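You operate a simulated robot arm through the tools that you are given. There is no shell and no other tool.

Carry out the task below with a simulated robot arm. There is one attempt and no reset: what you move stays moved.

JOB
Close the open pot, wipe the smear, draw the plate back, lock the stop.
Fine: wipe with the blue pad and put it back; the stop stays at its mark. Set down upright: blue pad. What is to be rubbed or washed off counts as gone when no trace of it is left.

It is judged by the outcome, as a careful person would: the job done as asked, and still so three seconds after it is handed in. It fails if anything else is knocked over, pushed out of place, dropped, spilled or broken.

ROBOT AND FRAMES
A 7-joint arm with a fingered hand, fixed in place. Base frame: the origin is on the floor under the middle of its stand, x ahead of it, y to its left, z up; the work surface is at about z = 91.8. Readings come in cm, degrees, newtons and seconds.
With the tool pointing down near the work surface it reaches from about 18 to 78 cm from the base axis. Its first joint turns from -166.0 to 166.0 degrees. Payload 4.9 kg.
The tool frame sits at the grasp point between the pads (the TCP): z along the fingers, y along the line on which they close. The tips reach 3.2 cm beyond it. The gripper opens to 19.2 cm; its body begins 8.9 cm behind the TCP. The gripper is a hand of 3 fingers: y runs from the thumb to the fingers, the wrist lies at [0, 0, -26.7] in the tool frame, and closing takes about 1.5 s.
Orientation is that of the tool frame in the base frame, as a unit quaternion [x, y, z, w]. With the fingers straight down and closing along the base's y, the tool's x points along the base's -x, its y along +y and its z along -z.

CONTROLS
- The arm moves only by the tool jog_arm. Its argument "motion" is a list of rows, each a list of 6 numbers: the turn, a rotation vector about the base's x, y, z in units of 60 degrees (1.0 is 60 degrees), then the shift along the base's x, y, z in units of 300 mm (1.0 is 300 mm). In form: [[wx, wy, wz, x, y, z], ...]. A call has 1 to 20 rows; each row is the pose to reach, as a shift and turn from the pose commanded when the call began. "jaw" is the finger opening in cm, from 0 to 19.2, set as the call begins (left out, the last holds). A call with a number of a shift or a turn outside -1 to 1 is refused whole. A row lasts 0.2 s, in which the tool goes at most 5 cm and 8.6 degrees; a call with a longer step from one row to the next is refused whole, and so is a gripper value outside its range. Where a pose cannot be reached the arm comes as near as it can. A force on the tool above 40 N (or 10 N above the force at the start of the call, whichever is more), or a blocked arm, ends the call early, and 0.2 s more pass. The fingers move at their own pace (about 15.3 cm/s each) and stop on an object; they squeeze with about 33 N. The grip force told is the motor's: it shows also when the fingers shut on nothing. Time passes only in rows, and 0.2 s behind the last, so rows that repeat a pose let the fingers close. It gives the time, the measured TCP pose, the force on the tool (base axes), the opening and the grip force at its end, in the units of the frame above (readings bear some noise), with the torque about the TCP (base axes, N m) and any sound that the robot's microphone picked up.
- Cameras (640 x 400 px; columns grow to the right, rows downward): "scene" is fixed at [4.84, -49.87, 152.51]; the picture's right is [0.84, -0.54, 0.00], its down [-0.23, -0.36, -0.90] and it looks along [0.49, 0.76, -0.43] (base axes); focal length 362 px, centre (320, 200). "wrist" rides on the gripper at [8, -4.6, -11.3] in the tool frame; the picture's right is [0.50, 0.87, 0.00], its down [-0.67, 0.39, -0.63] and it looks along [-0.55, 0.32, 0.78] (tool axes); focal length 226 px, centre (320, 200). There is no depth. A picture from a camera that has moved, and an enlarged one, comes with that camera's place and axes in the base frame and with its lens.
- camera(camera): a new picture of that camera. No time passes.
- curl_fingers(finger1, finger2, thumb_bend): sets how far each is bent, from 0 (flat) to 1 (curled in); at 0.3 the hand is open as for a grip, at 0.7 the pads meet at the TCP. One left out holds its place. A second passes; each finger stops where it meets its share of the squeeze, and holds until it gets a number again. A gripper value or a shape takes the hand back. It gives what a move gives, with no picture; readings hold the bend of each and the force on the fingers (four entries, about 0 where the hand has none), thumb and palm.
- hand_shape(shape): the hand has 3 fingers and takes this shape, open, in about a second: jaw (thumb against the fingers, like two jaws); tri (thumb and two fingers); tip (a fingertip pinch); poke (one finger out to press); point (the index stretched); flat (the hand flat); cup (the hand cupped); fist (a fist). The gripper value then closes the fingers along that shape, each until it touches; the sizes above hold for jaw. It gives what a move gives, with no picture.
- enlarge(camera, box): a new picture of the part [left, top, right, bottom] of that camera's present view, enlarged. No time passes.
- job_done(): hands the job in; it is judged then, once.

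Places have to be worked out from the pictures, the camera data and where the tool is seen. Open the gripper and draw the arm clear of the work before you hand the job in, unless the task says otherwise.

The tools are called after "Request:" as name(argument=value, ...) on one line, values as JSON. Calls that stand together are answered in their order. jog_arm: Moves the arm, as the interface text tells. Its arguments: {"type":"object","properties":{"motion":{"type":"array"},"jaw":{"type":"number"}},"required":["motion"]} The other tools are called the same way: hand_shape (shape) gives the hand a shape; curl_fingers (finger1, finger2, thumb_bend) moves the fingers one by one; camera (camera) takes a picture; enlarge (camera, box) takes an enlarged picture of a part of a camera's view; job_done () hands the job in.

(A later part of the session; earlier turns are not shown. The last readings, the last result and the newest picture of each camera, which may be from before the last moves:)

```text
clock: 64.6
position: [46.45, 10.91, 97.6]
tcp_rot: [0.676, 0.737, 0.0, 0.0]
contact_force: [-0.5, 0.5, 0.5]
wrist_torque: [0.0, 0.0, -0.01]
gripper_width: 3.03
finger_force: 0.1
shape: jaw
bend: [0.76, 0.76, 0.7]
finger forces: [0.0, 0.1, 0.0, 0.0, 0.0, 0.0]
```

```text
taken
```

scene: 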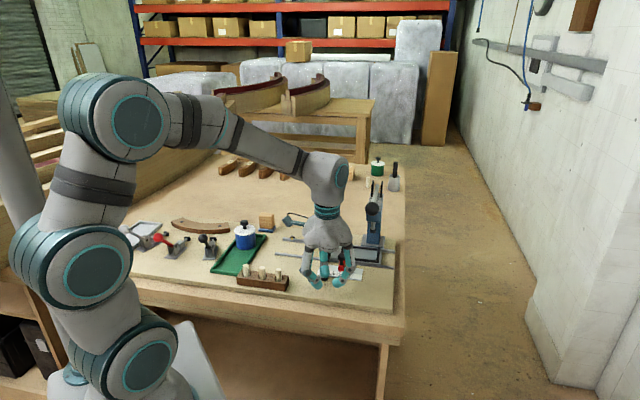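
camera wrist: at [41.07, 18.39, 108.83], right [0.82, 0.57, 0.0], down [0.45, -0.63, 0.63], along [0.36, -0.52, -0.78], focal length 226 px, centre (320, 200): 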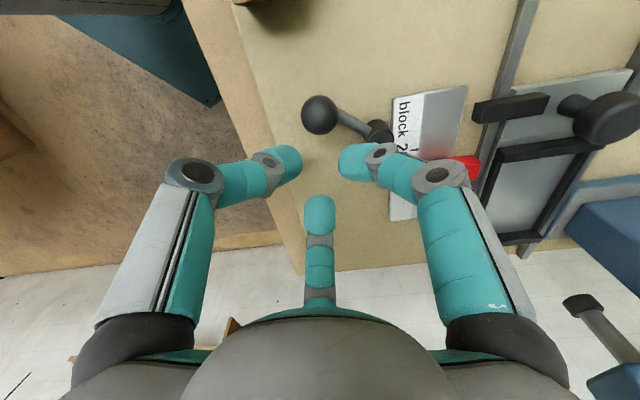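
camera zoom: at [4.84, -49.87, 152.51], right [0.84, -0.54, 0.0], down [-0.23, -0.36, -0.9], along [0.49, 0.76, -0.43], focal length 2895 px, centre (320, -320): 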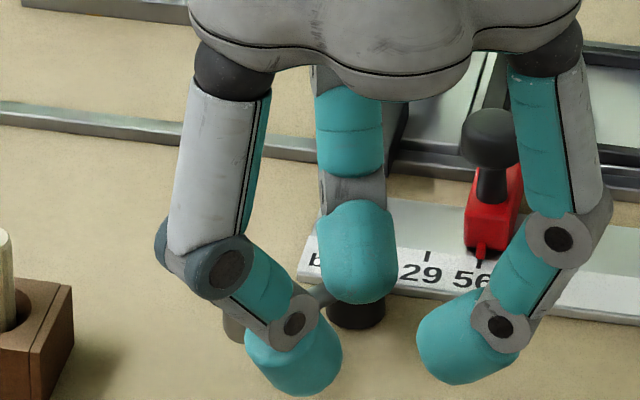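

The ball slipped out between the fingers and the lever sprang back to about 185°, so it needs a firm hold. I rise, return over the ball, and this time will grip it properly.

Request:
jog_arm(motion=[[0, 0, 0, 0, 0, 0.06], [0, 0, 0, 0, 0, 0.13], [0, 0, 0, 0, 0, 0.19], [0, 0, 0, -0.048, 0.066, 0.19], [0, 0, 0, -0.096, 0.135, 0.19], [0, 0, 0, -0.096, 0.135, 0.19]], jaw=5.0)

Request:
enlarge(camera="wrist", box=[208, 90, 432, 230])

Request:
enlarge(camera="scene", box=[280, 240, 360, 290])

```text
clock: 66.0
position: [43.49, 14.87, 103.26]
tcp_rot: [0.676, 0.737, 0.0, 0.0]
contact_force: [0.3, -0.7, -0.2]
wrist_torque: [-0.01, -0.01, -0.02]
gripper_width: 4.97
finger_force: 0.0
shape: jaw
bend: [0.78, 0.78, 0.7]
finger forces: [0.0, 0.0, 0.1, 0.0, 0.1, 0.0]
```

```text
2.86 times, centred on (320, 160) of wrist
camera zoom: at [38.2, 22.51, 114.72], right [0.82, 0.57, 0.0], down [0.44, -0.64, 0.63], along [0.36, -0.52, -0.78], focal length 646 px, centre (320, 314)
```

zoom: 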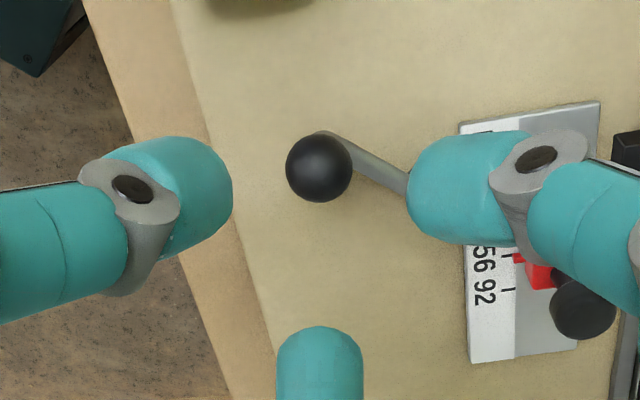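

```text
8.00 times, centred on (320, 265) of scene
camera zoom: at [4.84, -49.87, 152.51], right [0.84, -0.54, 0.0], down [-0.23, -0.36, -0.9], along [0.49, 0.76, -0.43], focal length 2895 px, centre (320, -320)
```

zoom: 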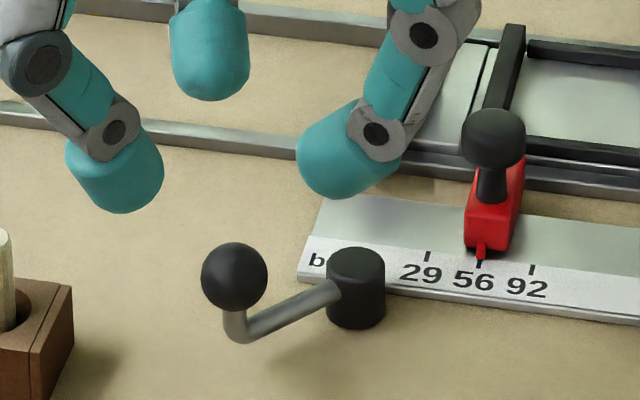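

The lever is back exactly at its original angle. I lower around the ball and squeeze it firmly.

Request:
jog_arm(motion=[[0, 0, 0, 0, 0, -0.06], [0, 0, 0, 0, 0, -0.12], [0, 0, 0, 0, 0, -0.165], [0, 0, 0, 0, 0, -0.19], [0, 0, 0, 0, 0, -0.19]])

Request:
jog_arm(motion=[[0, 0, 0, 0, 0, 0], [0, 0, 0, 0, 0, 0], [0, 0, 0, 0, 0, 0], [0, 0, 0, 0, 0, 0], [0, 0, 0, 0, 0, 0], [0, 0, 0, 0, 0, 0]], jaw=0.5)

Request:
enlarge(camera="scene", box=[280, 240, 360, 290])

Request:
enlarge(camera="wrist", box=[208, 90, 432, 230])

```text
clock: 67.2
position: [43.49, 14.91, 97.61]
tcp_rot: [0.675, 0.737, 0.0, -0.001]
contact_force: [0.4, 0.0, -0.1]
wrist_torque: [-0.04, 0.02, -0.03]
gripper_width: 4.95
finger_force: 0.1
shape: jaw
bend: [0.78, 0.78, 0.7]
finger forces: [0.1, 0.0, 0.1, 0.0, 0.0, 0.1]
```

```text
clock: 68.6
position: [43.46, 14.81, 97.59]
tcp_rot: [0.676, 0.737, -0.001, -0.001]
contact_force: [0.5, -0.3, -11.9]
wrist_torque: [-0.03, 0.0, 0.01]
gripper_width: 0.89
finger_force: 32.5
shape: jaw
bend: [0.72, 0.64, 0.7]
finger forces: [29.3, 31.6, 0.0, 0.0, 30.3, 0.0]
```

```text
8.00 times, centred on (320, 265) of scene
camera zoom: at [4.84, -49.87, 152.51], right [0.84, -0.54, 0.0], down [-0.23, -0.36, -0.9], along [0.49, 0.76, -0.43], focal length 2895 px, centre (320, -320)
```

zoom: 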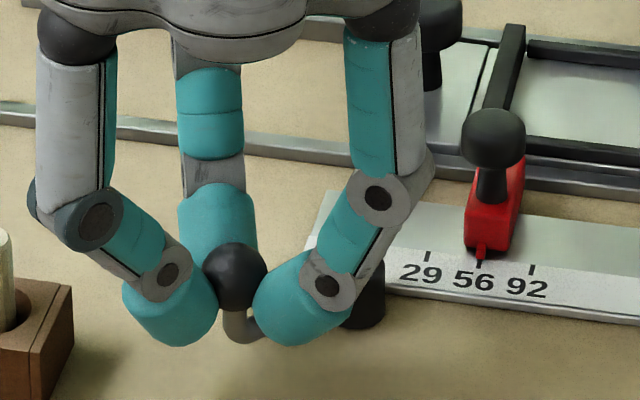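

```text
2.86 times, centred on (320, 160) of wrist
camera zoom: at [38.15, 22.47, 108.89], right [0.82, 0.57, 0.0], down [0.45, -0.63, 0.63], along [0.36, -0.52, -0.78], focal length 646 px, centre (320, 314)
```

zoom: 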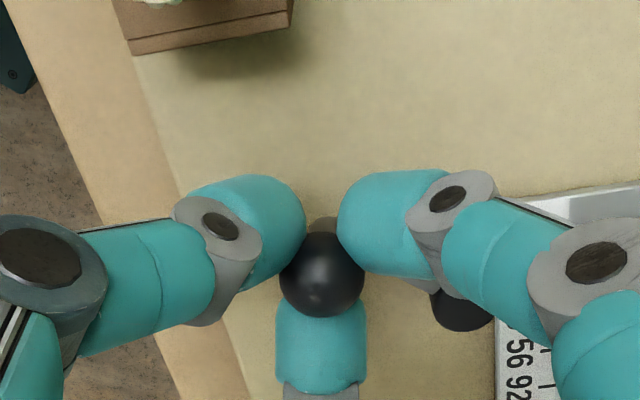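

The ball is held firmly below its equator. I ease down 2 mm to relieve the upward pull, then move a short way counter-clockwise and read the force.

Request:
jog_arm(motion=[[0, 0, 0, 0, 0, -0.006], [0, 0, 0, 0.001, -0.006, -0.006], [0, 0, 0, 0.002, -0.013, -0.006], [0, 0, 0, 0.002, -0.013, -0.006]])

Request:
enlarge(camera="scene", box=[280, 240, 360, 290])

```text
clock: 69.6
position: [43.61, 14.5, 97.44]
tcp_rot: [0.676, 0.737, 0.0, 0.002]
contact_force: [-7.8, 1.2, 7.4]
wrist_torque: [0.03, 0.24, 0.03]
gripper_width: 0.91
finger_force: 32.9
shape: jaw
bend: [0.72, 0.64, 0.7]
finger forces: [31.6, 31.2, 0.1, 0.1, 36.6, 0.0]
```

```text
8.00 times, centred on (320, 265) of scene
camera zoom: at [4.84, -49.87, 152.51], right [0.84, -0.54, 0.0], down [-0.23, -0.36, -0.9], along [0.49, 0.76, -0.43], focal length 2895 px, centre (320, -320)
```

zoom: 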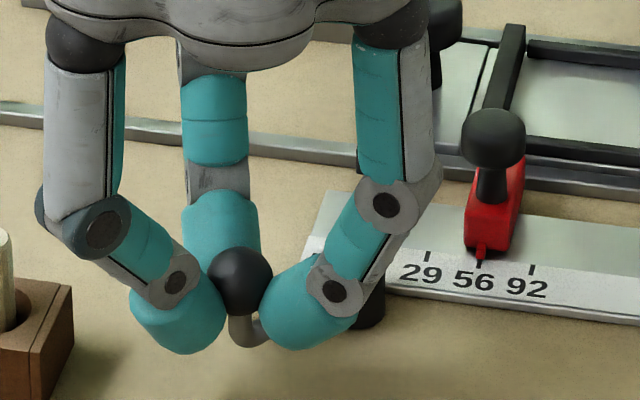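

The tangential resistance is small (about 1 N) and the radial reaction suggests a slightly larger arc radius. I continue counter-clockwise to about 205° with that adjusted.

Request:
jog_arm(motion=[[0, 0, 0, -0.001, -0.007, 0], [0, 0, 0, 0, -0.014, 0], [0, 0, 0, 0.002, -0.021, 0], [0, 0, 0, 0.004, -0.028, 0], [0, 0, 0, 0.007, -0.035, 0], [0, 0, 0, 0.0097, -0.042, 0], [0, 0, 0, 0.0097, -0.042, 0]])

Request:
enlarge(camera="scene", box=[280, 240, 360, 290])

Request:
enlarge(camera="wrist", box=[208, 90, 432, 230])

```text
clock: 71.2
position: [43.81, 13.39, 97.35]
tcp_rot: [0.675, 0.737, 0.0, 0.0]
contact_force: [-7.6, -0.2, 9.2]
wrist_torque: [0.05, 0.26, 0.12]
gripper_width: 0.91
finger_force: 33.2
shape: jaw
bend: [0.72, 0.65, 0.7]
finger forces: [35.2, 30.0, 0.0, 0.0, 37.1, 0.1]
```

```text
8.00 times, centred on (320, 265) of scene
camera zoom: at [4.84, -49.87, 152.51], right [0.84, -0.54, 0.0], down [-0.23, -0.36, -0.9], along [0.49, 0.76, -0.43], focal length 2895 px, centre (320, -320)
```

zoom: 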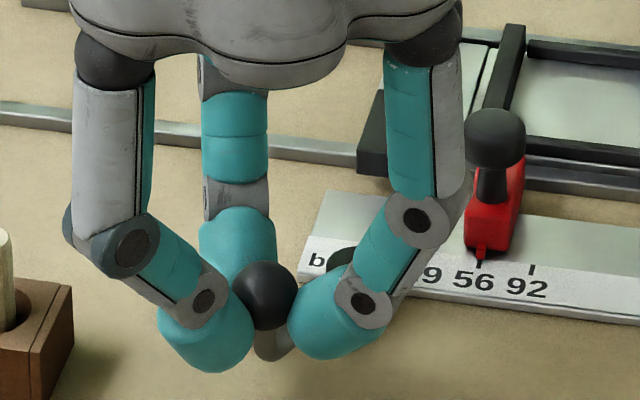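

```text
2.86 times, centred on (320, 160) of wrist
camera zoom: at [38.53, 20.9, 108.76], right [0.82, 0.57, 0.0], down [0.45, -0.63, 0.63], along [0.36, -0.52, -0.78], focal length 646 px, centre (320, 314)
```

zoom: 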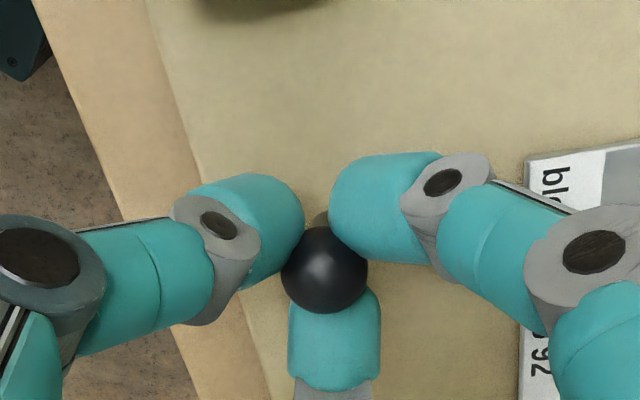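

The lever follows to about 203° with about 3 N resistance, and the stop still reads 56. I keep going counter-clockwise to 235° on a slightly larger radius, easing off the downward press.

Request:
jog_arm(motion=[[0, 0, 0, 0.004, -0.0165, 0.003], [0, 0, 0, 0.0123, -0.0295, 0.003], [0, 0, 0, 0.0217, -0.0417, 0.003], [0, 0, 0, 0.032, -0.0532, 0.003], [0, 0, 0, 0.0434, -0.0635, 0.003], [0, 0, 0, 0.0557, -0.0729, 0.003], [0, 0, 0, 0.0557, -0.0729, 0.003]])

Request:
enlarge(camera="scene", box=[280, 240, 360, 290])

Request:
camera(camera="wrist")

```text
clock: 72.8
position: [45.41, 10.98, 97.31]
tcp_rot: [0.676, 0.737, -0.002, -0.001]
contact_force: [-13.8, -10.9, -12.8]
wrist_torque: [-0.23, 0.44, 0.28]
gripper_width: 0.82
finger_force: 33.7
shape: jaw
bend: [0.72, 0.72, 0.7]
finger forces: [30.0, 26.1, 0.1, 0.1, 40.8, 0.1]
```

```text
8.00 times, centred on (320, 265) of scene
camera zoom: at [4.84, -49.87, 152.51], right [0.84, -0.54, 0.0], down [-0.23, -0.36, -0.9], along [0.49, 0.76, -0.43], focal length 2895 px, centre (320, -320)
```

zoom: 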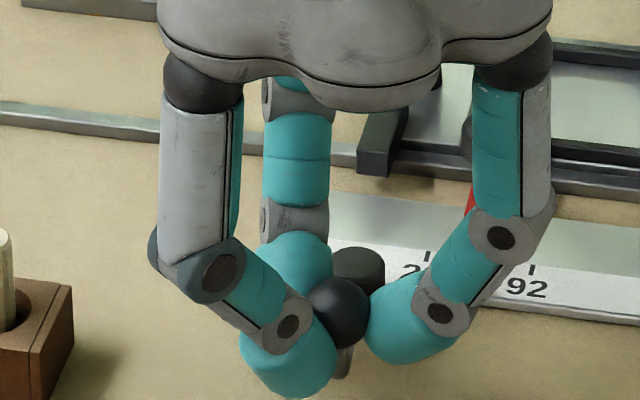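

```text
taken
camera wrist: at [40.11, 18.53, 108.71], right [0.82, 0.57, -0.01], down [0.45, -0.63, 0.63], along [0.36, -0.52, -0.78], focal length 226 px, centre (320, 200)
```

wrist: 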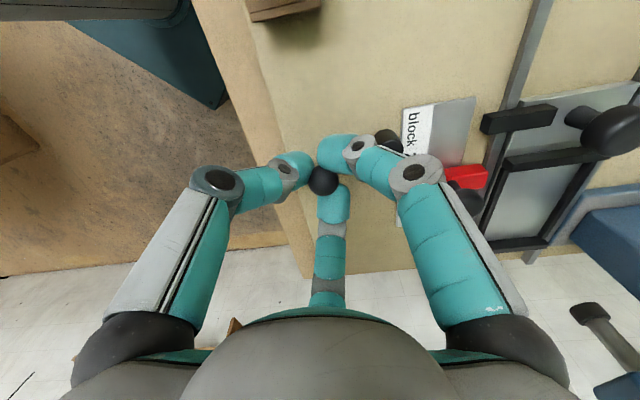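

At about 233° there is an outward push that looks like the finger at 65° touching the pivot post. I turn the hand +48° about the ball so two fingers straddle the lever arm, easing slightly outward.

Request:
jog_arm(motion=[[0, 0, 0.114, -0.002, -0.002, 0], [0, 0, 0.228, -0.003, -0.004, 0], [0, 0, 0.342, -0.003, -0.004, 0], [0, 0, 0.456, -0.003, -0.004, 0], [0, 0, 0.57, -0.003, -0.004, 0], [0, 0, 0.684, -0.003, -0.004, 0], [0, 0, 0.8, -0.003, -0.004, 0], [0, 0, 0.8, -0.003, -0.004, 0]])

Request:
enlarge(camera="scene", box=[280, 240, 360, 290])

Request:
camera(camera="wrist")

```text
clock: 74.6
position: [45.42, 10.92, 97.42]
tcp_rot: [0.316, 0.949, 0.001, 0.0]
contact_force: [9.2, 3.7, -18.2]
wrist_torque: [0.1, -0.34, -0.16]
gripper_width: 0.85
finger_force: 33.2
shape: jaw
bend: [0.72, 0.64, 0.7]
finger forces: [28.3, 37.3, 0.0, 0.0, 28.1, 0.0]
```

```text
8.00 times, centred on (320, 265) of scene
camera zoom: at [4.84, -49.87, 152.51], right [0.84, -0.54, 0.0], down [-0.23, -0.36, -0.9], along [0.49, 0.76, -0.43], focal length 2895 px, centre (320, -320)
```

zoom: 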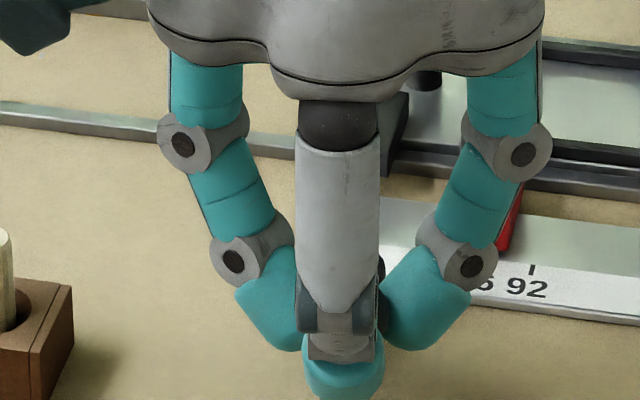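

```text
taken
camera wrist: at [36.32, 12.06, 108.81], right [0.12, 0.99, 0.0], down [0.77, -0.09, 0.63], along [0.63, -0.08, -0.77], focal length 226 px, centre (320, 200)
```

wrist: 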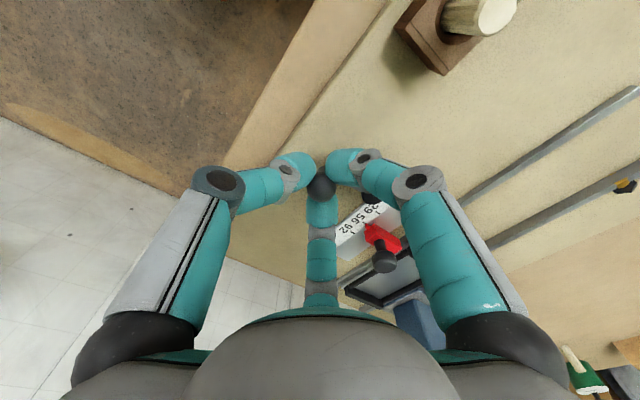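

The grip held through the turn and the fingers now straddle the arm. I continue counter-clockwise to about 255°, turning the hand together with the lever.

Request:
jog_arm(motion=[[0, 0, 0.035, 0.0063, -0.001, -0.003], [0, 0, 0.07, 0.0127, -0.0037, -0.005], [0, 0, 0.112, 0.0192, -0.007, -0.005], [0, 0, 0.153, 0.0258, -0.0104, -0.005], [0, 0, 0.195, 0.0326, -0.0133, -0.005], [0, 0, 0.237, 0.0395, -0.0161, -0.005], [0, 0, 0.279, 0.0466, -0.0184, -0.005], [0, 0, 0.32, 0.0537, -0.0205, -0.005], [0, 0, 0.32, 0.0537, -0.0205, -0.005]])

Request:
camera(camera="wrist")

Request:
enlarge(camera="scene", box=[272, 190, 400, 270])

```text
clock: 76.6
position: [47.08, 10.22, 97.41]
tcp_rot: [0.153, 0.988, 0.0, 0.0]
contact_force: [0.7, -9.0, 6.3]
wrist_torque: [-0.18, -0.13, -0.16]
gripper_width: 0.91
finger_force: 33.0
shape: jaw
bend: [0.72, 0.64, 0.7]
finger forces: [28.2, 34.5, 0.1, 0.0, 36.7, 0.0]
```

```text
taken
camera wrist: at [38.07, 8.41, 108.7], right [-0.21, 0.98, 0.0], down [0.76, 0.16, 0.63], along [0.62, 0.13, -0.77], focal length 226 px, centre (320, 200)
```

wrist: 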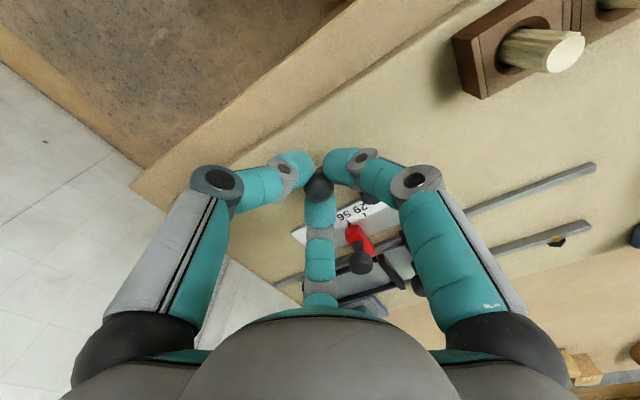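

```text
5.00 times, centred on (336, 230) of scene
camera zoom: at [4.84, -49.87, 152.51], right [0.84, -0.54, 0.0], down [-0.23, -0.36, -0.9], along [0.49, 0.76, -0.43], focal length 1809 px, centre (240, 50)
```

zoom: 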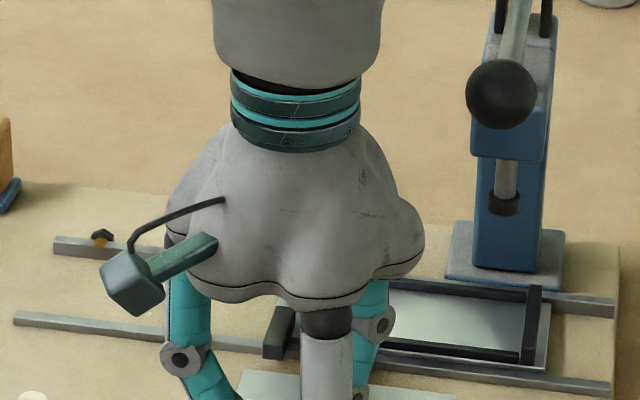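

At about 255° the lever moves freely, and the hand is narrow enough at the press ball's height to stay clear. I continue to about 275°.

Request:
jog_arm(motion=[[0, 0, 0.042, 0.007, -0.004, 0], [0, 0, 0.083, 0.0139, -0.0065, 0], [0, 0, 0.125, 0.0214, -0.0078, 0], [0, 0, 0.167, 0.0289, -0.0085, 0], [0, 0, 0.208, 0.0365, -0.009, 0], [0, 0, 0.25, 0.044, -0.0092, 0], [0, 0, 0.29, 0.0515, -0.009, 0], [0, 0, 0.333, 0.0591, -0.0085, 0], [0, 0, 0.333, 0.0591, -0.0085, 0]])

Request:
camera(camera="wrist")

Request:
enlarge(camera="scene", box=[272, 200, 400, 280])

```text
clock: 78.6
position: [48.5, 10.01, 97.03]
tcp_rot: [-0.019, 1.0, -0.001, -0.004]
contact_force: [-23.9, 5.2, -10.4]
wrist_torque: [0.26, 0.51, -0.29]
gripper_width: 0.98
finger_force: 33.2
shape: jaw
bend: [0.64, 0.73, 0.69]
finger forces: [33.9, 28.4, 0.1, 0.1, 26.2, 0.1]
```

```text
taken
camera wrist: at [40.8, 5.22, 108.46], right [-0.53, 0.85, 0.0], down [0.66, 0.41, 0.63], along [0.53, 0.34, -0.78], focal length 226 px, centre (320, 200)
```

wrist: 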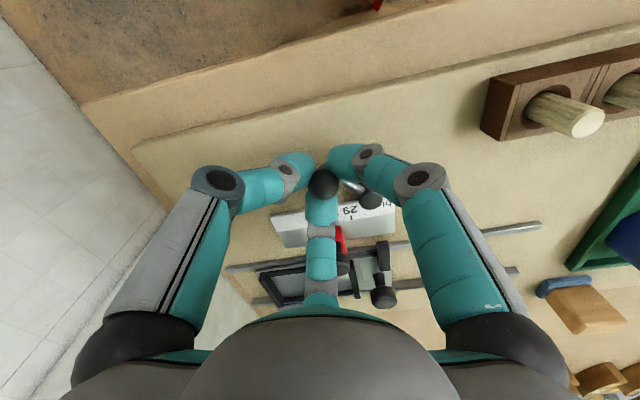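

```text
5.00 times, centred on (336, 240) of scene
camera zoom: at [4.84, -49.87, 152.51], right [0.84, -0.54, 0.0], down [-0.23, -0.36, -0.9], along [0.49, 0.76, -0.43], focal length 1809 px, centre (240, 0)
```

zoom: 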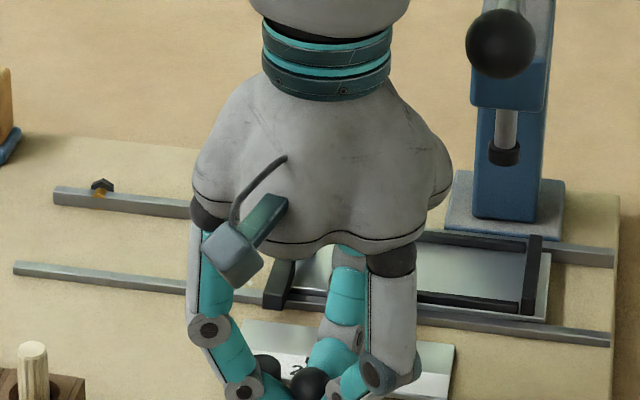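

Now a tangential resistance of about 24 N appears near 270°, so the lever has reached its end stop after about 85°. I ease the push slightly and open the fingers to see whether it stays.

Request:
jog_arm(motion=[[0, 0, 0, -0.005, 0, 0], [0, 0, 0, -0.005, 0, 0]])

Request:
jog_arm(motion=[[0, 0, 0, 0, 0, 0], [0, 0, 0, 0, 0, 0], [0, 0, 0, 0, 0, 0], [0, 0, 0, 0, 0, 0]], jaw=5.0)

Request:
enlarge(camera="wrist", box=[208, 90, 432, 230])

Request:
enlarge(camera="scene", box=[280, 240, 376, 300])

```text
clock: 79.2
position: [48.51, 10.0, 97.01]
tcp_rot: [-0.02, 1.0, -0.001, -0.002]
contact_force: [-19.2, 7.2, -20.9]
wrist_torque: [0.27, 0.41, -0.27]
gripper_width: 0.97
finger_force: 33.5
shape: jaw
bend: [0.64, 0.73, 0.7]
finger forces: [34.4, 30.3, 0.1, 0.0, 26.9, 0.0]
```

```text
clock: 80.2
position: [48.72, 10.09, 97.27]
tcp_rot: [-0.019, 1.0, 0.0, 0.0]
contact_force: [0.4, -0.4, -0.7]
wrist_torque: [-0.01, 0.02, 0.0]
gripper_width: 4.96
finger_force: 0.2
shape: jaw
bend: [0.78, 0.78, 0.7]
finger forces: [0.0, 0.0, 0.0, 0.1, 0.0, 0.0]
```

```text
2.86 times, centred on (320, 160) of wrist
camera zoom: at [40.86, 5.2, 108.67], right [-0.53, 0.85, 0.0], down [0.65, 0.41, 0.63], along [0.54, 0.34, -0.77], focal length 646 px, centre (320, 314)
```

zoom: 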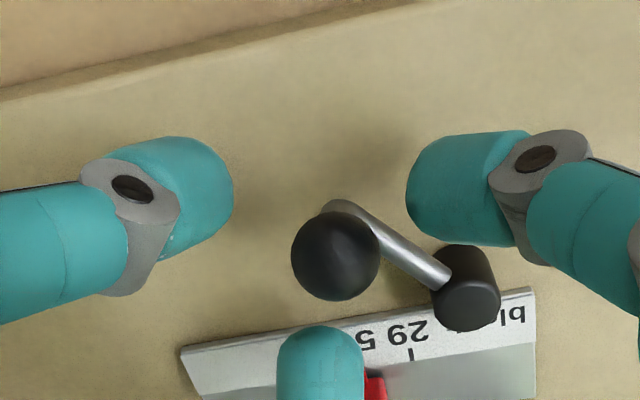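

```text
6.67 times, centred on (328, 270) of scene
camera zoom: at [4.84, -49.87, 152.51], right [0.84, -0.54, 0.0], down [-0.23, -0.36, -0.9], along [0.49, 0.76, -0.43], focal length 2412 px, centre (267, -267)
```

zoom: 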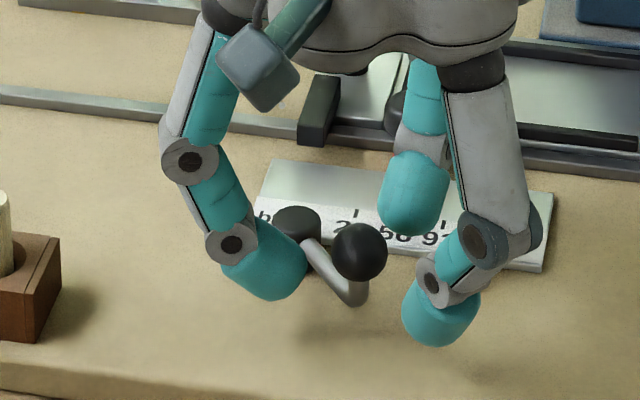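

The lever stays at about 270° without springing back. I rise straight up and check the stop's pointer and the lever from above.

Request:
jog_arm(motion=[[0, 0, 0, 0, 0, 0.04], [0, 0, 0, 0, 0, 0.1], [0, 0, 0, 0, 0, 0.17], [0, 0, 0, -0.06, 0, 0.22], [0, 0, 0, -0.16, 0, 0.24], [0, 0, 0, -0.16, 0, 0.24]])

Request:
camera(camera="wrist")

Request:
enlarge(camera="scene", box=[290, 240, 370, 290])

Request:
enlarge(camera="wrist", box=[260, 120, 388, 200])

```text
clock: 81.6
position: [43.68, 10.17, 104.64]
tcp_rot: [-0.019, 1.0, 0.001, -0.001]
contact_force: [0.0, -0.4, -0.5]
wrist_torque: [-0.03, 0.0, 0.0]
gripper_width: 4.99
finger_force: 0.0
shape: jaw
bend: [0.78, 0.78, 0.7]
finger forces: [0.0, 0.0, 0.0, 0.0, 0.0, 0.1]
```

```text
taken
camera wrist: at [35.94, 5.16, 115.94], right [-0.53, 0.85, 0.0], down [0.66, 0.41, 0.63], along [0.53, 0.34, -0.78], focal length 226 px, centre (320, 200)
```

wrist: 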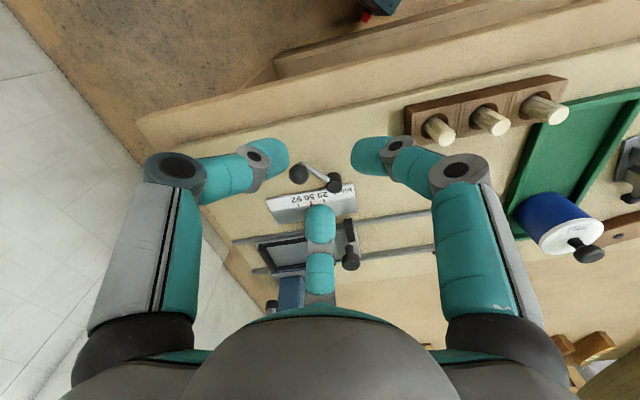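

```text
8.00 times, centred on (330, 265) of scene
camera zoom: at [4.84, -49.87, 152.51], right [0.84, -0.54, 0.0], down [-0.23, -0.36, -0.9], along [0.49, 0.76, -0.43], focal length 2895 px, centre (240, -320)
```

zoom: 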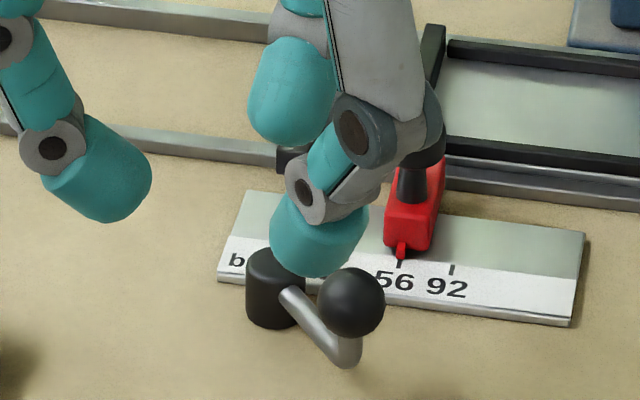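

```text
5.00 times, centred on (324, 160) of wrist
camera zoom: at [35.94, 5.16, 115.94], right [-0.53, 0.85, 0.0], down [0.66, 0.41, 0.63], along [0.53, 0.34, -0.78], focal length 1130 px, centre (300, 400)
```

zoom: 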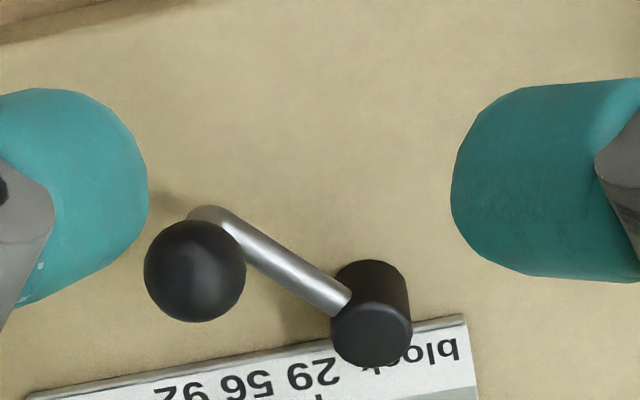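

The stop pointer still sits on 56 and the lever stays at its other end. Next is the plate: its knob is at about (57.1, 24.0) with cap top near z 96.7. I go above it and look down before gripping.

Request:
jog_arm(motion=[[0, 0, 0, 0, 0, 0.1], [0, 0, 0.05, 0.03, 0.03, 0.2], [0, 0, 0.1, 0.11, 0.115, 0.249], [0, 0, 0.15, 0.2, 0.21, 0.249], [0, 0, 0.217, 0.29, 0.305, 0.249], [0, 0, 0.217, 0.38, 0.4, 0.249], [0, 0, 0.217, 0.442, 0.466, 0.249], [0, 0, 0.217, 0.442, 0.466, 0.249]], jaw=6.0)

Request:
camera(camera="wrist")

Request:
enlarge(camera="wrist", box=[240, 80, 400, 180])

Request:
enlarge(camera="scene", box=[290, 210, 418, 290])

```text
clock: 83.4
position: [56.96, 23.92, 111.81]
tcp_rot: [-0.132, 0.991, 0.001, 0.0]
contact_force: [1.0, 0.0, 0.2]
wrist_torque: [0.01, -0.02, -0.01]
gripper_width: 5.97
finger_force: 0.0
shape: jaw
bend: [0.47, 0.47, 0.7]
finger forces: [0.0, 0.0, 0.1, 0.0, 0.0, 0.0]
```

```text
taken
camera wrist: at [50.57, 17.55, 123.18], right [-0.71, 0.7, 0.0], down [0.55, 0.55, 0.63], along [0.44, 0.45, -0.78], focal length 226 px, centre (320, 200)
```

wrist: 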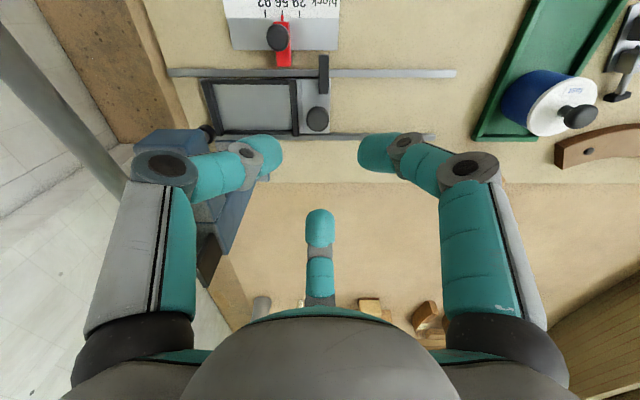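

```text
4.00 times, centred on (320, 130) of wrist
camera zoom: at [50.57, 17.55, 123.18], right [-0.71, 0.7, 0.0], down [0.55, 0.55, 0.63], along [0.44, 0.45, -0.78], focal length 904 px, centre (320, 480)
```

zoom: 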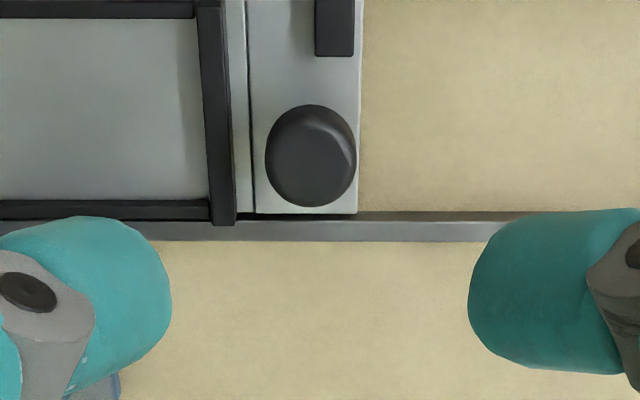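

```text
5.00 times, centred on (354, 250) of scene
camera zoom: at [4.84, -49.87, 152.51], right [0.84, -0.54, 0.0], down [-0.23, -0.36, -0.9], along [0.49, 0.76, -0.43], focal length 1809 px, centre (150, -50)
```

zoom: 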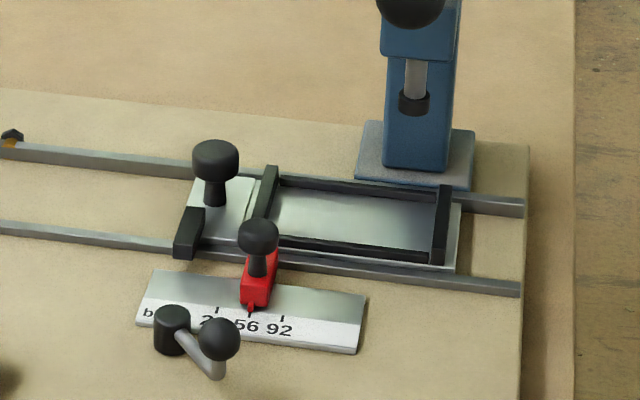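

The view is clear: the knob is centred under the hand with 1 cm clearance to the black bar and 2.6 cm to the frame bar. I descend to just above it, then around it.

Request:
jog_arm(motion=[[0, 0, 0, 0.002, 0.001, -0.09], [0, 0, 0, 0.002, 0.001, -0.19], [0, 0, 0, 0.002, 0.001, -0.29], [0, 0, 0, 0.002, 0.001, -0.35], [0, 0, 0, 0.002, 0.001, -0.35]])

Request:
enlarge(camera="wrist", box=[208, 90, 432, 230])

Request:
enlarge(camera="scene", box=[290, 200, 402, 270])

```text
clock: 84.6
position: [57.15, 23.9, 101.56]
tcp_rot: [-0.133, 0.991, 0.001, 0.0]
contact_force: [-0.3, 0.9, -0.6]
wrist_torque: [0.02, -0.03, -0.01]
gripper_width: 5.96
finger_force: 0.0
shape: jaw
bend: [0.47, 0.47, 0.7]
finger forces: [0.1, 0.0, 0.0, 0.0, 0.1, 0.0]
```

```text
2.86 times, centred on (320, 160) of wrist
camera zoom: at [50.64, 17.59, 112.88], right [-0.71, 0.7, 0.0], down [0.55, 0.55, 0.63], along [0.44, 0.45, -0.78], focal length 646 px, centre (320, 314)
```

zoom: 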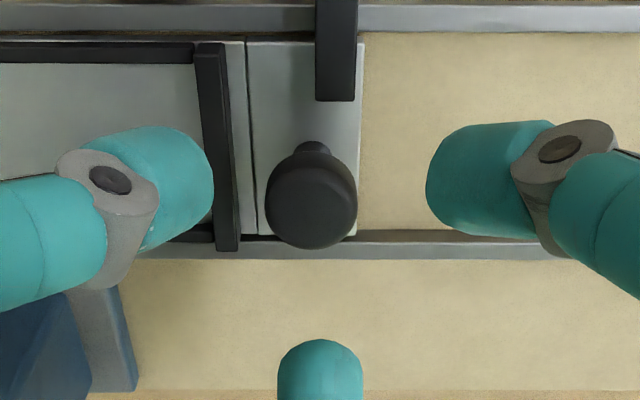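

```text
5.71 times, centred on (346, 235) of scene
camera zoom: at [4.84, -49.87, 152.51], right [0.84, -0.54, 0.0], down [-0.23, -0.36, -0.9], along [0.49, 0.76, -0.43], focal length 2068 px, centre (171, 0)
```

zoom: 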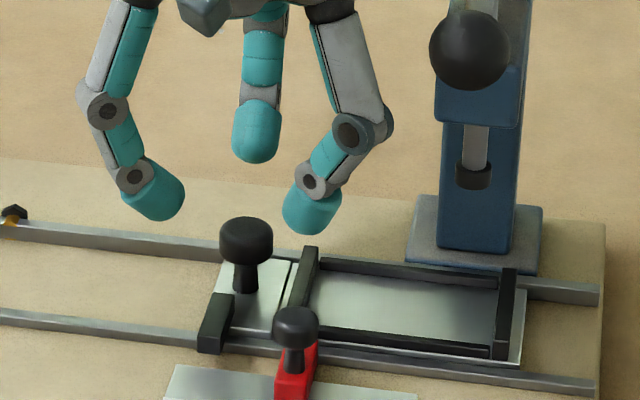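

The frame bars appear to top out near z ≈ 94.8 and the knob cap near 97. I keep the tips just above the bars (TCP about 98.5) and close on the knob cap.

Request:
jog_arm(motion=[[0, 0, 0, 0.004, 0.001, -0.04], [0, 0, 0, 0.004, 0.001, -0.08], [0, 0, 0, 0.004, 0.001, -0.1], [0, 0, 0, 0.004, 0.001, -0.1]], jaw=5.0)

Request:
enlarge(camera="scene", box=[300, 220, 380, 270])

Request:
enlarge(camera="wrist", box=[208, 90, 432, 230])

```text
clock: 85.6
position: [57.28, 24.18, 98.42]
tcp_rot: [-0.132, 0.991, 0.0, 0.0]
contact_force: [-0.3, 0.1, 0.0]
wrist_torque: [-0.02, 0.02, 0.02]
gripper_width: 5.01
finger_force: 0.1
shape: jaw
bend: [0.78, 0.78, 0.7]
finger forces: [0.0, 0.0, 0.0, 0.0, 0.1, 0.0]
```

```text
8.00 times, centred on (340, 245) of scene
camera zoom: at [4.84, -49.87, 152.51], right [0.84, -0.54, 0.0], down [-0.23, -0.36, -0.9], along [0.49, 0.76, -0.43], focal length 2895 px, centre (160, -160)
```

zoom: 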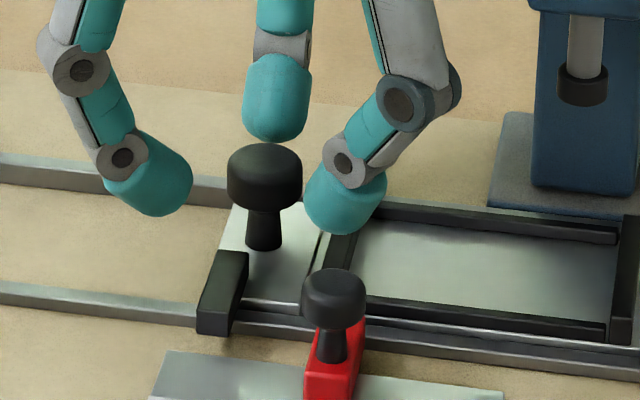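

```text
2.86 times, centred on (320, 160) of wrist
camera zoom: at [50.77, 17.68, 109.88], right [-0.71, 0.7, 0.0], down [0.55, 0.55, 0.63], along [0.44, 0.45, -0.78], focal length 646 px, centre (320, 314)
```

zoom: 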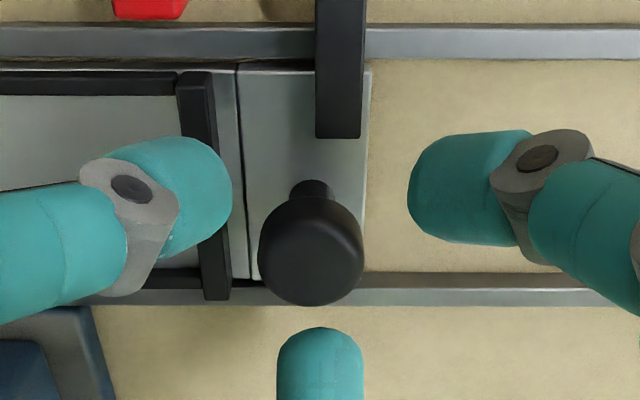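

The fingers surround the cap cleanly. I close on the knob.

Request:
jog_arm(motion=[[0, 0, 0, 0, 0, 0], [0, 0, 0, 0, 0, 0], [0, 0, 0, 0, 0, 0], [0, 0, 0, 0, 0, 0], [0, 0, 0, 0, 0, 0], [0, 0, 0, 0, 0, 0]], jaw=1.5)

Request:
enlarge(camera="scene", box=[300, 220, 380, 270])

Request:
enlarge(camera="wrist", box=[208, 90, 432, 230])

```text
clock: 87.0
position: [57.29, 24.13, 98.44]
tcp_rot: [-0.132, 0.991, 0.001, 0.0]
contact_force: [-0.1, 0.6, 0.0]
wrist_torque: [0.04, 0.01, -0.03]
gripper_width: 1.84
finger_force: 32.8
shape: jaw
bend: [0.73, 0.75, 0.7]
finger forces: [26.7, 29.4, 0.0, 0.1, 27.6, 0.0]
```

```text
8.00 times, centred on (340, 245) of scene
camera zoom: at [4.84, -49.87, 152.51], right [0.84, -0.54, 0.0], down [-0.23, -0.36, -0.9], along [0.49, 0.76, -0.43], focal length 2895 px, centre (160, -160)
```

zoom: 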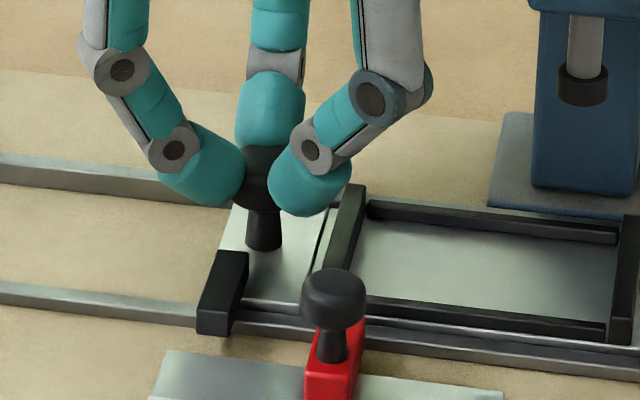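

```text
2.86 times, centred on (320, 160) of wrist
camera zoom: at [50.76, 17.69, 109.88], right [-0.71, 0.7, 0.0], down [0.55, 0.55, 0.63], along [0.44, 0.45, -0.78], focal length 646 px, centre (320, 314)
```

zoom: 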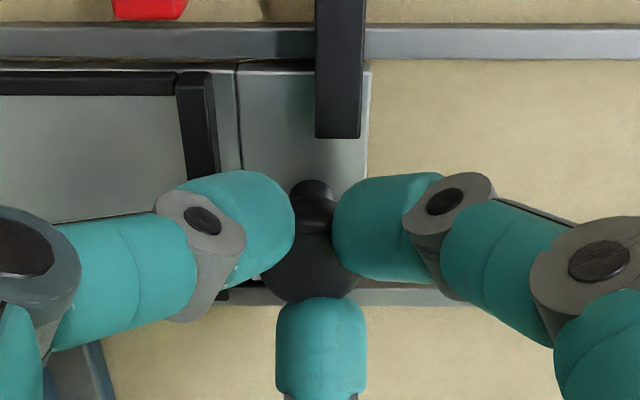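

The knob is gripped with no net force. I pull the plate 2 cm along the rails (toward −x, +y) and check that it slides.

Request:
jog_arm(motion=[[0, 0, 0, -0.006, 0.006, 0], [0, 0, 0, -0.016, 0.016, 0], [0, 0, 0, -0.026, 0.026, 0], [0, 0, 0, -0.037, 0.037, 0], [0, 0, 0, -0.047, 0.047, 0], [0, 0, 0, -0.047, 0.047, 0]])

Request:
enlarge(camera="scene", box=[274, 220, 386, 290])

Request:
camera(camera="wrist")

```text
clock: 88.4
position: [55.95, 25.51, 98.49]
tcp_rot: [-0.133, 0.991, 0.001, 0.0]
contact_force: [1.3, 0.6, 4.2]
wrist_torque: [-0.04, -0.02, 0.0]
gripper_width: 1.84
finger_force: 33.4
shape: jaw
bend: [0.73, 0.75, 0.7]
finger forces: [27.8, 30.6, 0.0, 0.0, 29.4, 0.1]
```

```text
5.71 times, centred on (330, 255) of scene
camera zoom: at [4.84, -49.87, 152.51], right [0.84, -0.54, 0.0], down [-0.23, -0.36, -0.9], along [0.49, 0.76, -0.43], focal length 2068 px, centre (263, -114)
```

zoom: 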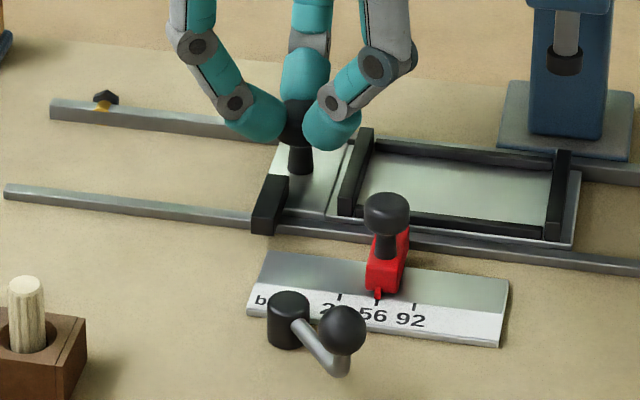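

```text
taken
camera wrist: at [49.37, 19.05, 109.86], right [-0.71, 0.7, 0.0], down [0.55, 0.55, 0.63], along [0.45, 0.45, -0.78], focal length 226 px, centre (320, 200)
```

wrist: 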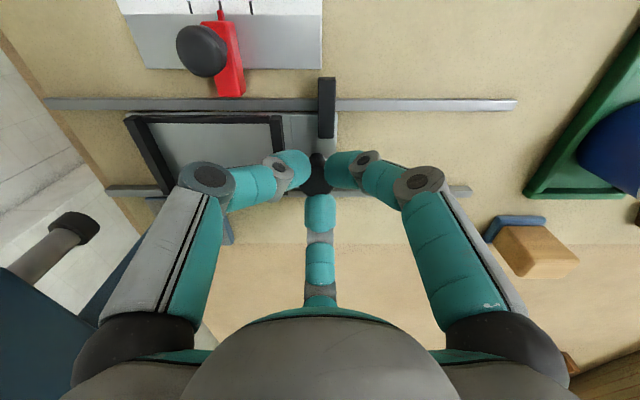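

The plate slides freely with almost no resistance and the stop stays at 56. I pull another 8.5 cm toward the orange mark at a steady pace.

Request:
jog_arm(motion=[[0, 0, 0, -0.015, 0.015, 0], [0, 0, 0, -0.032, 0.032, 0], [0, 0, 0, -0.049, 0.049, 0], [0, 0, 0, -0.066, 0.066, 0], [0, 0, 0, -0.083, 0.083, 0], [0, 0, 0, -0.1, 0.1, 0], [0, 0, 0, -0.117, 0.117, 0], [0, 0, 0, -0.134, 0.134, 0], [0, 0, 0, -0.151, 0.151, 0], [0, 0, 0, -0.168, 0.168, 0], [0, 0, 0, -0.185, 0.185, 0], [0, 0, 0, -0.2, 0.2, 0], [0, 0, 0, -0.2, 0.2, 0]])

Request:
enlarge(camera="scene", box=[250, 210, 378, 290])

Request:
enlarge(camera="wrist", box=[240, 70, 496, 230])

```text
clock: 91.2
position: [49.98, 31.47, 98.42]
tcp_rot: [-0.132, 0.991, 0.0, -0.001]
contact_force: [1.5, 2.7, 12.3]
wrist_torque: [0.1, -0.12, 0.01]
gripper_width: 1.85
finger_force: 33.0
shape: jaw
bend: [0.73, 0.75, 0.7]
finger forces: [30.4, 34.1, 0.1, 0.0, 29.7, 0.0]
```

```text
5.00 times, centred on (314, 250) of scene
camera zoom: at [4.84, -49.87, 152.51], right [0.84, -0.54, 0.0], down [-0.23, -0.36, -0.9], along [0.49, 0.76, -0.43], focal length 1809 px, centre (350, -50)
```

zoom: 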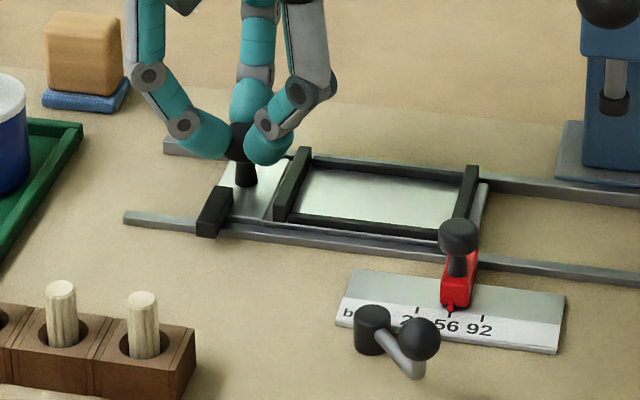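

```text
2.50 times, centred on (368, 150) of wrist
camera zoom: at [43.39, 24.99, 109.82], right [-0.71, 0.7, 0.0], down [0.55, 0.55, 0.63], along [0.45, 0.45, -0.78], focal length 565 px, centre (200, 325)
```

zoom: 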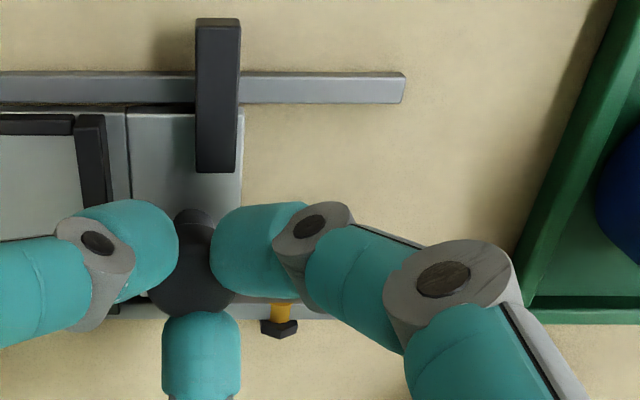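

The plate's leading edge is now about 1.4 cm short of the orange mark. I continue slowly to bring it there, listening for a detent or end stop.

Request:
jog_arm(motion=[[0, 0, 0, -0.006, 0.006, 0.001], [0, 0, 0, -0.012, 0.012, 0.002], [0, 0, 0, -0.018, 0.018, 0.002], [0, 0, 0, -0.025, 0.025, 0.002], [0, 0, 0, -0.031, 0.031, 0.002], [0, 0, 0, -0.031, 0.031, 0.002]])

Request:
enlarge(camera="wrist", box=[272, 90, 432, 190])

Request:
enlarge(camera="scene", box=[260, 220, 340, 270])

```text
clock: 92.6
position: [48.87, 32.34, 98.49]
tcp_rot: [-0.132, 0.991, 0.001, 0.0]
contact_force: [4.3, 2.4, 4.0]
wrist_torque: [0.1, -0.14, 0.01]
gripper_width: 1.82
finger_force: 32.8
shape: jaw
bend: [0.73, 0.75, 0.7]
finger forces: [27.0, 33.1, 0.1, 0.0, 27.4, 0.0]
```

```text
4.00 times, centred on (352, 140) of wrist
camera zoom: at [42.46, 25.94, 109.87], right [-0.71, 0.7, 0.0], down [0.55, 0.55, 0.63], along [0.44, 0.45, -0.78], focal length 904 px, centre (192, 440)
```

zoom: 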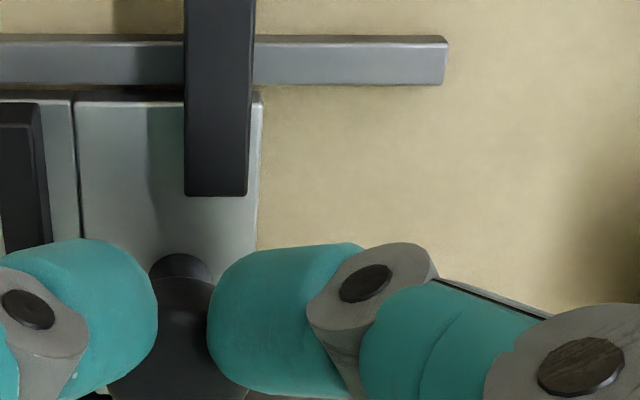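

```text
8.00 times, centred on (300, 245) of scene
camera zoom: at [4.84, -49.87, 152.51], right [0.84, -0.54, 0.0], down [-0.23, -0.36, -0.9], along [0.49, 0.76, -0.43], focal length 2895 px, centre (480, -160)
```

zoom: 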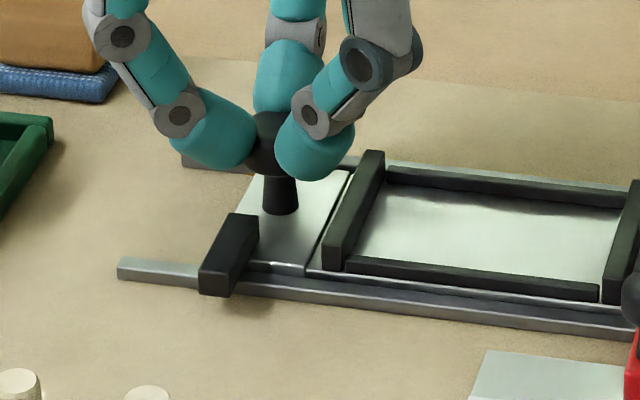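

I look at the mark itself against the plate's edge.

Request:
enlarge(camera="wrist", box=[280, 140, 408, 220])

Request:
enlarge(camera="scene", box=[270, 225, 318, 255])

```text
5.00 times, centred on (344, 180) of wrist
camera zoom: at [42.46, 25.94, 109.87], right [-0.71, 0.7, 0.0], down [0.55, 0.55, 0.63], along [0.44, 0.45, -0.78], focal length 1130 px, centre (200, 300)
```

zoom: 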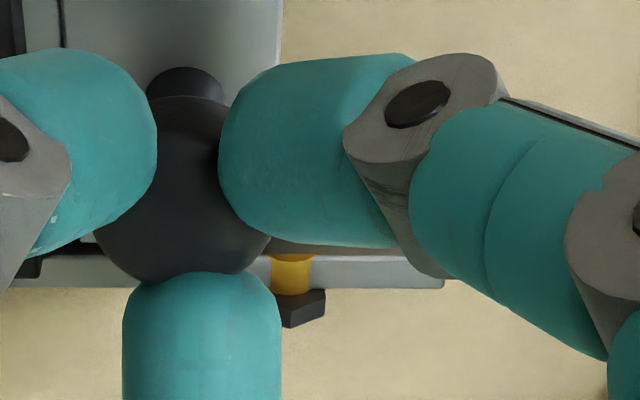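

```text
13.33 times, centred on (294, 240) of scene
camera zoom: at [4.84, -49.87, 152.51], right [0.84, -0.54, 0.0], down [-0.23, -0.36, -0.9], along [0.49, 0.76, -0.43], focal length 4825 px, centre (667, -333)
```

zoom: 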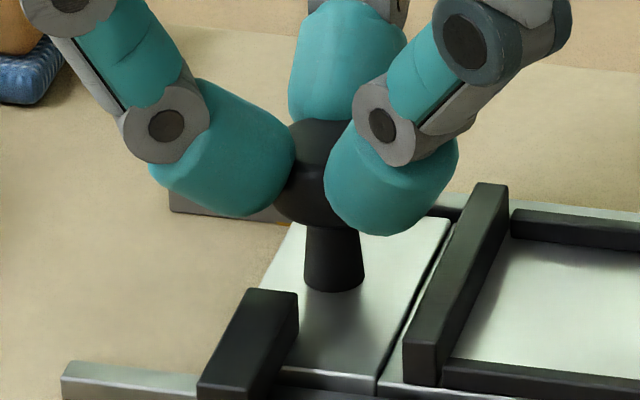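

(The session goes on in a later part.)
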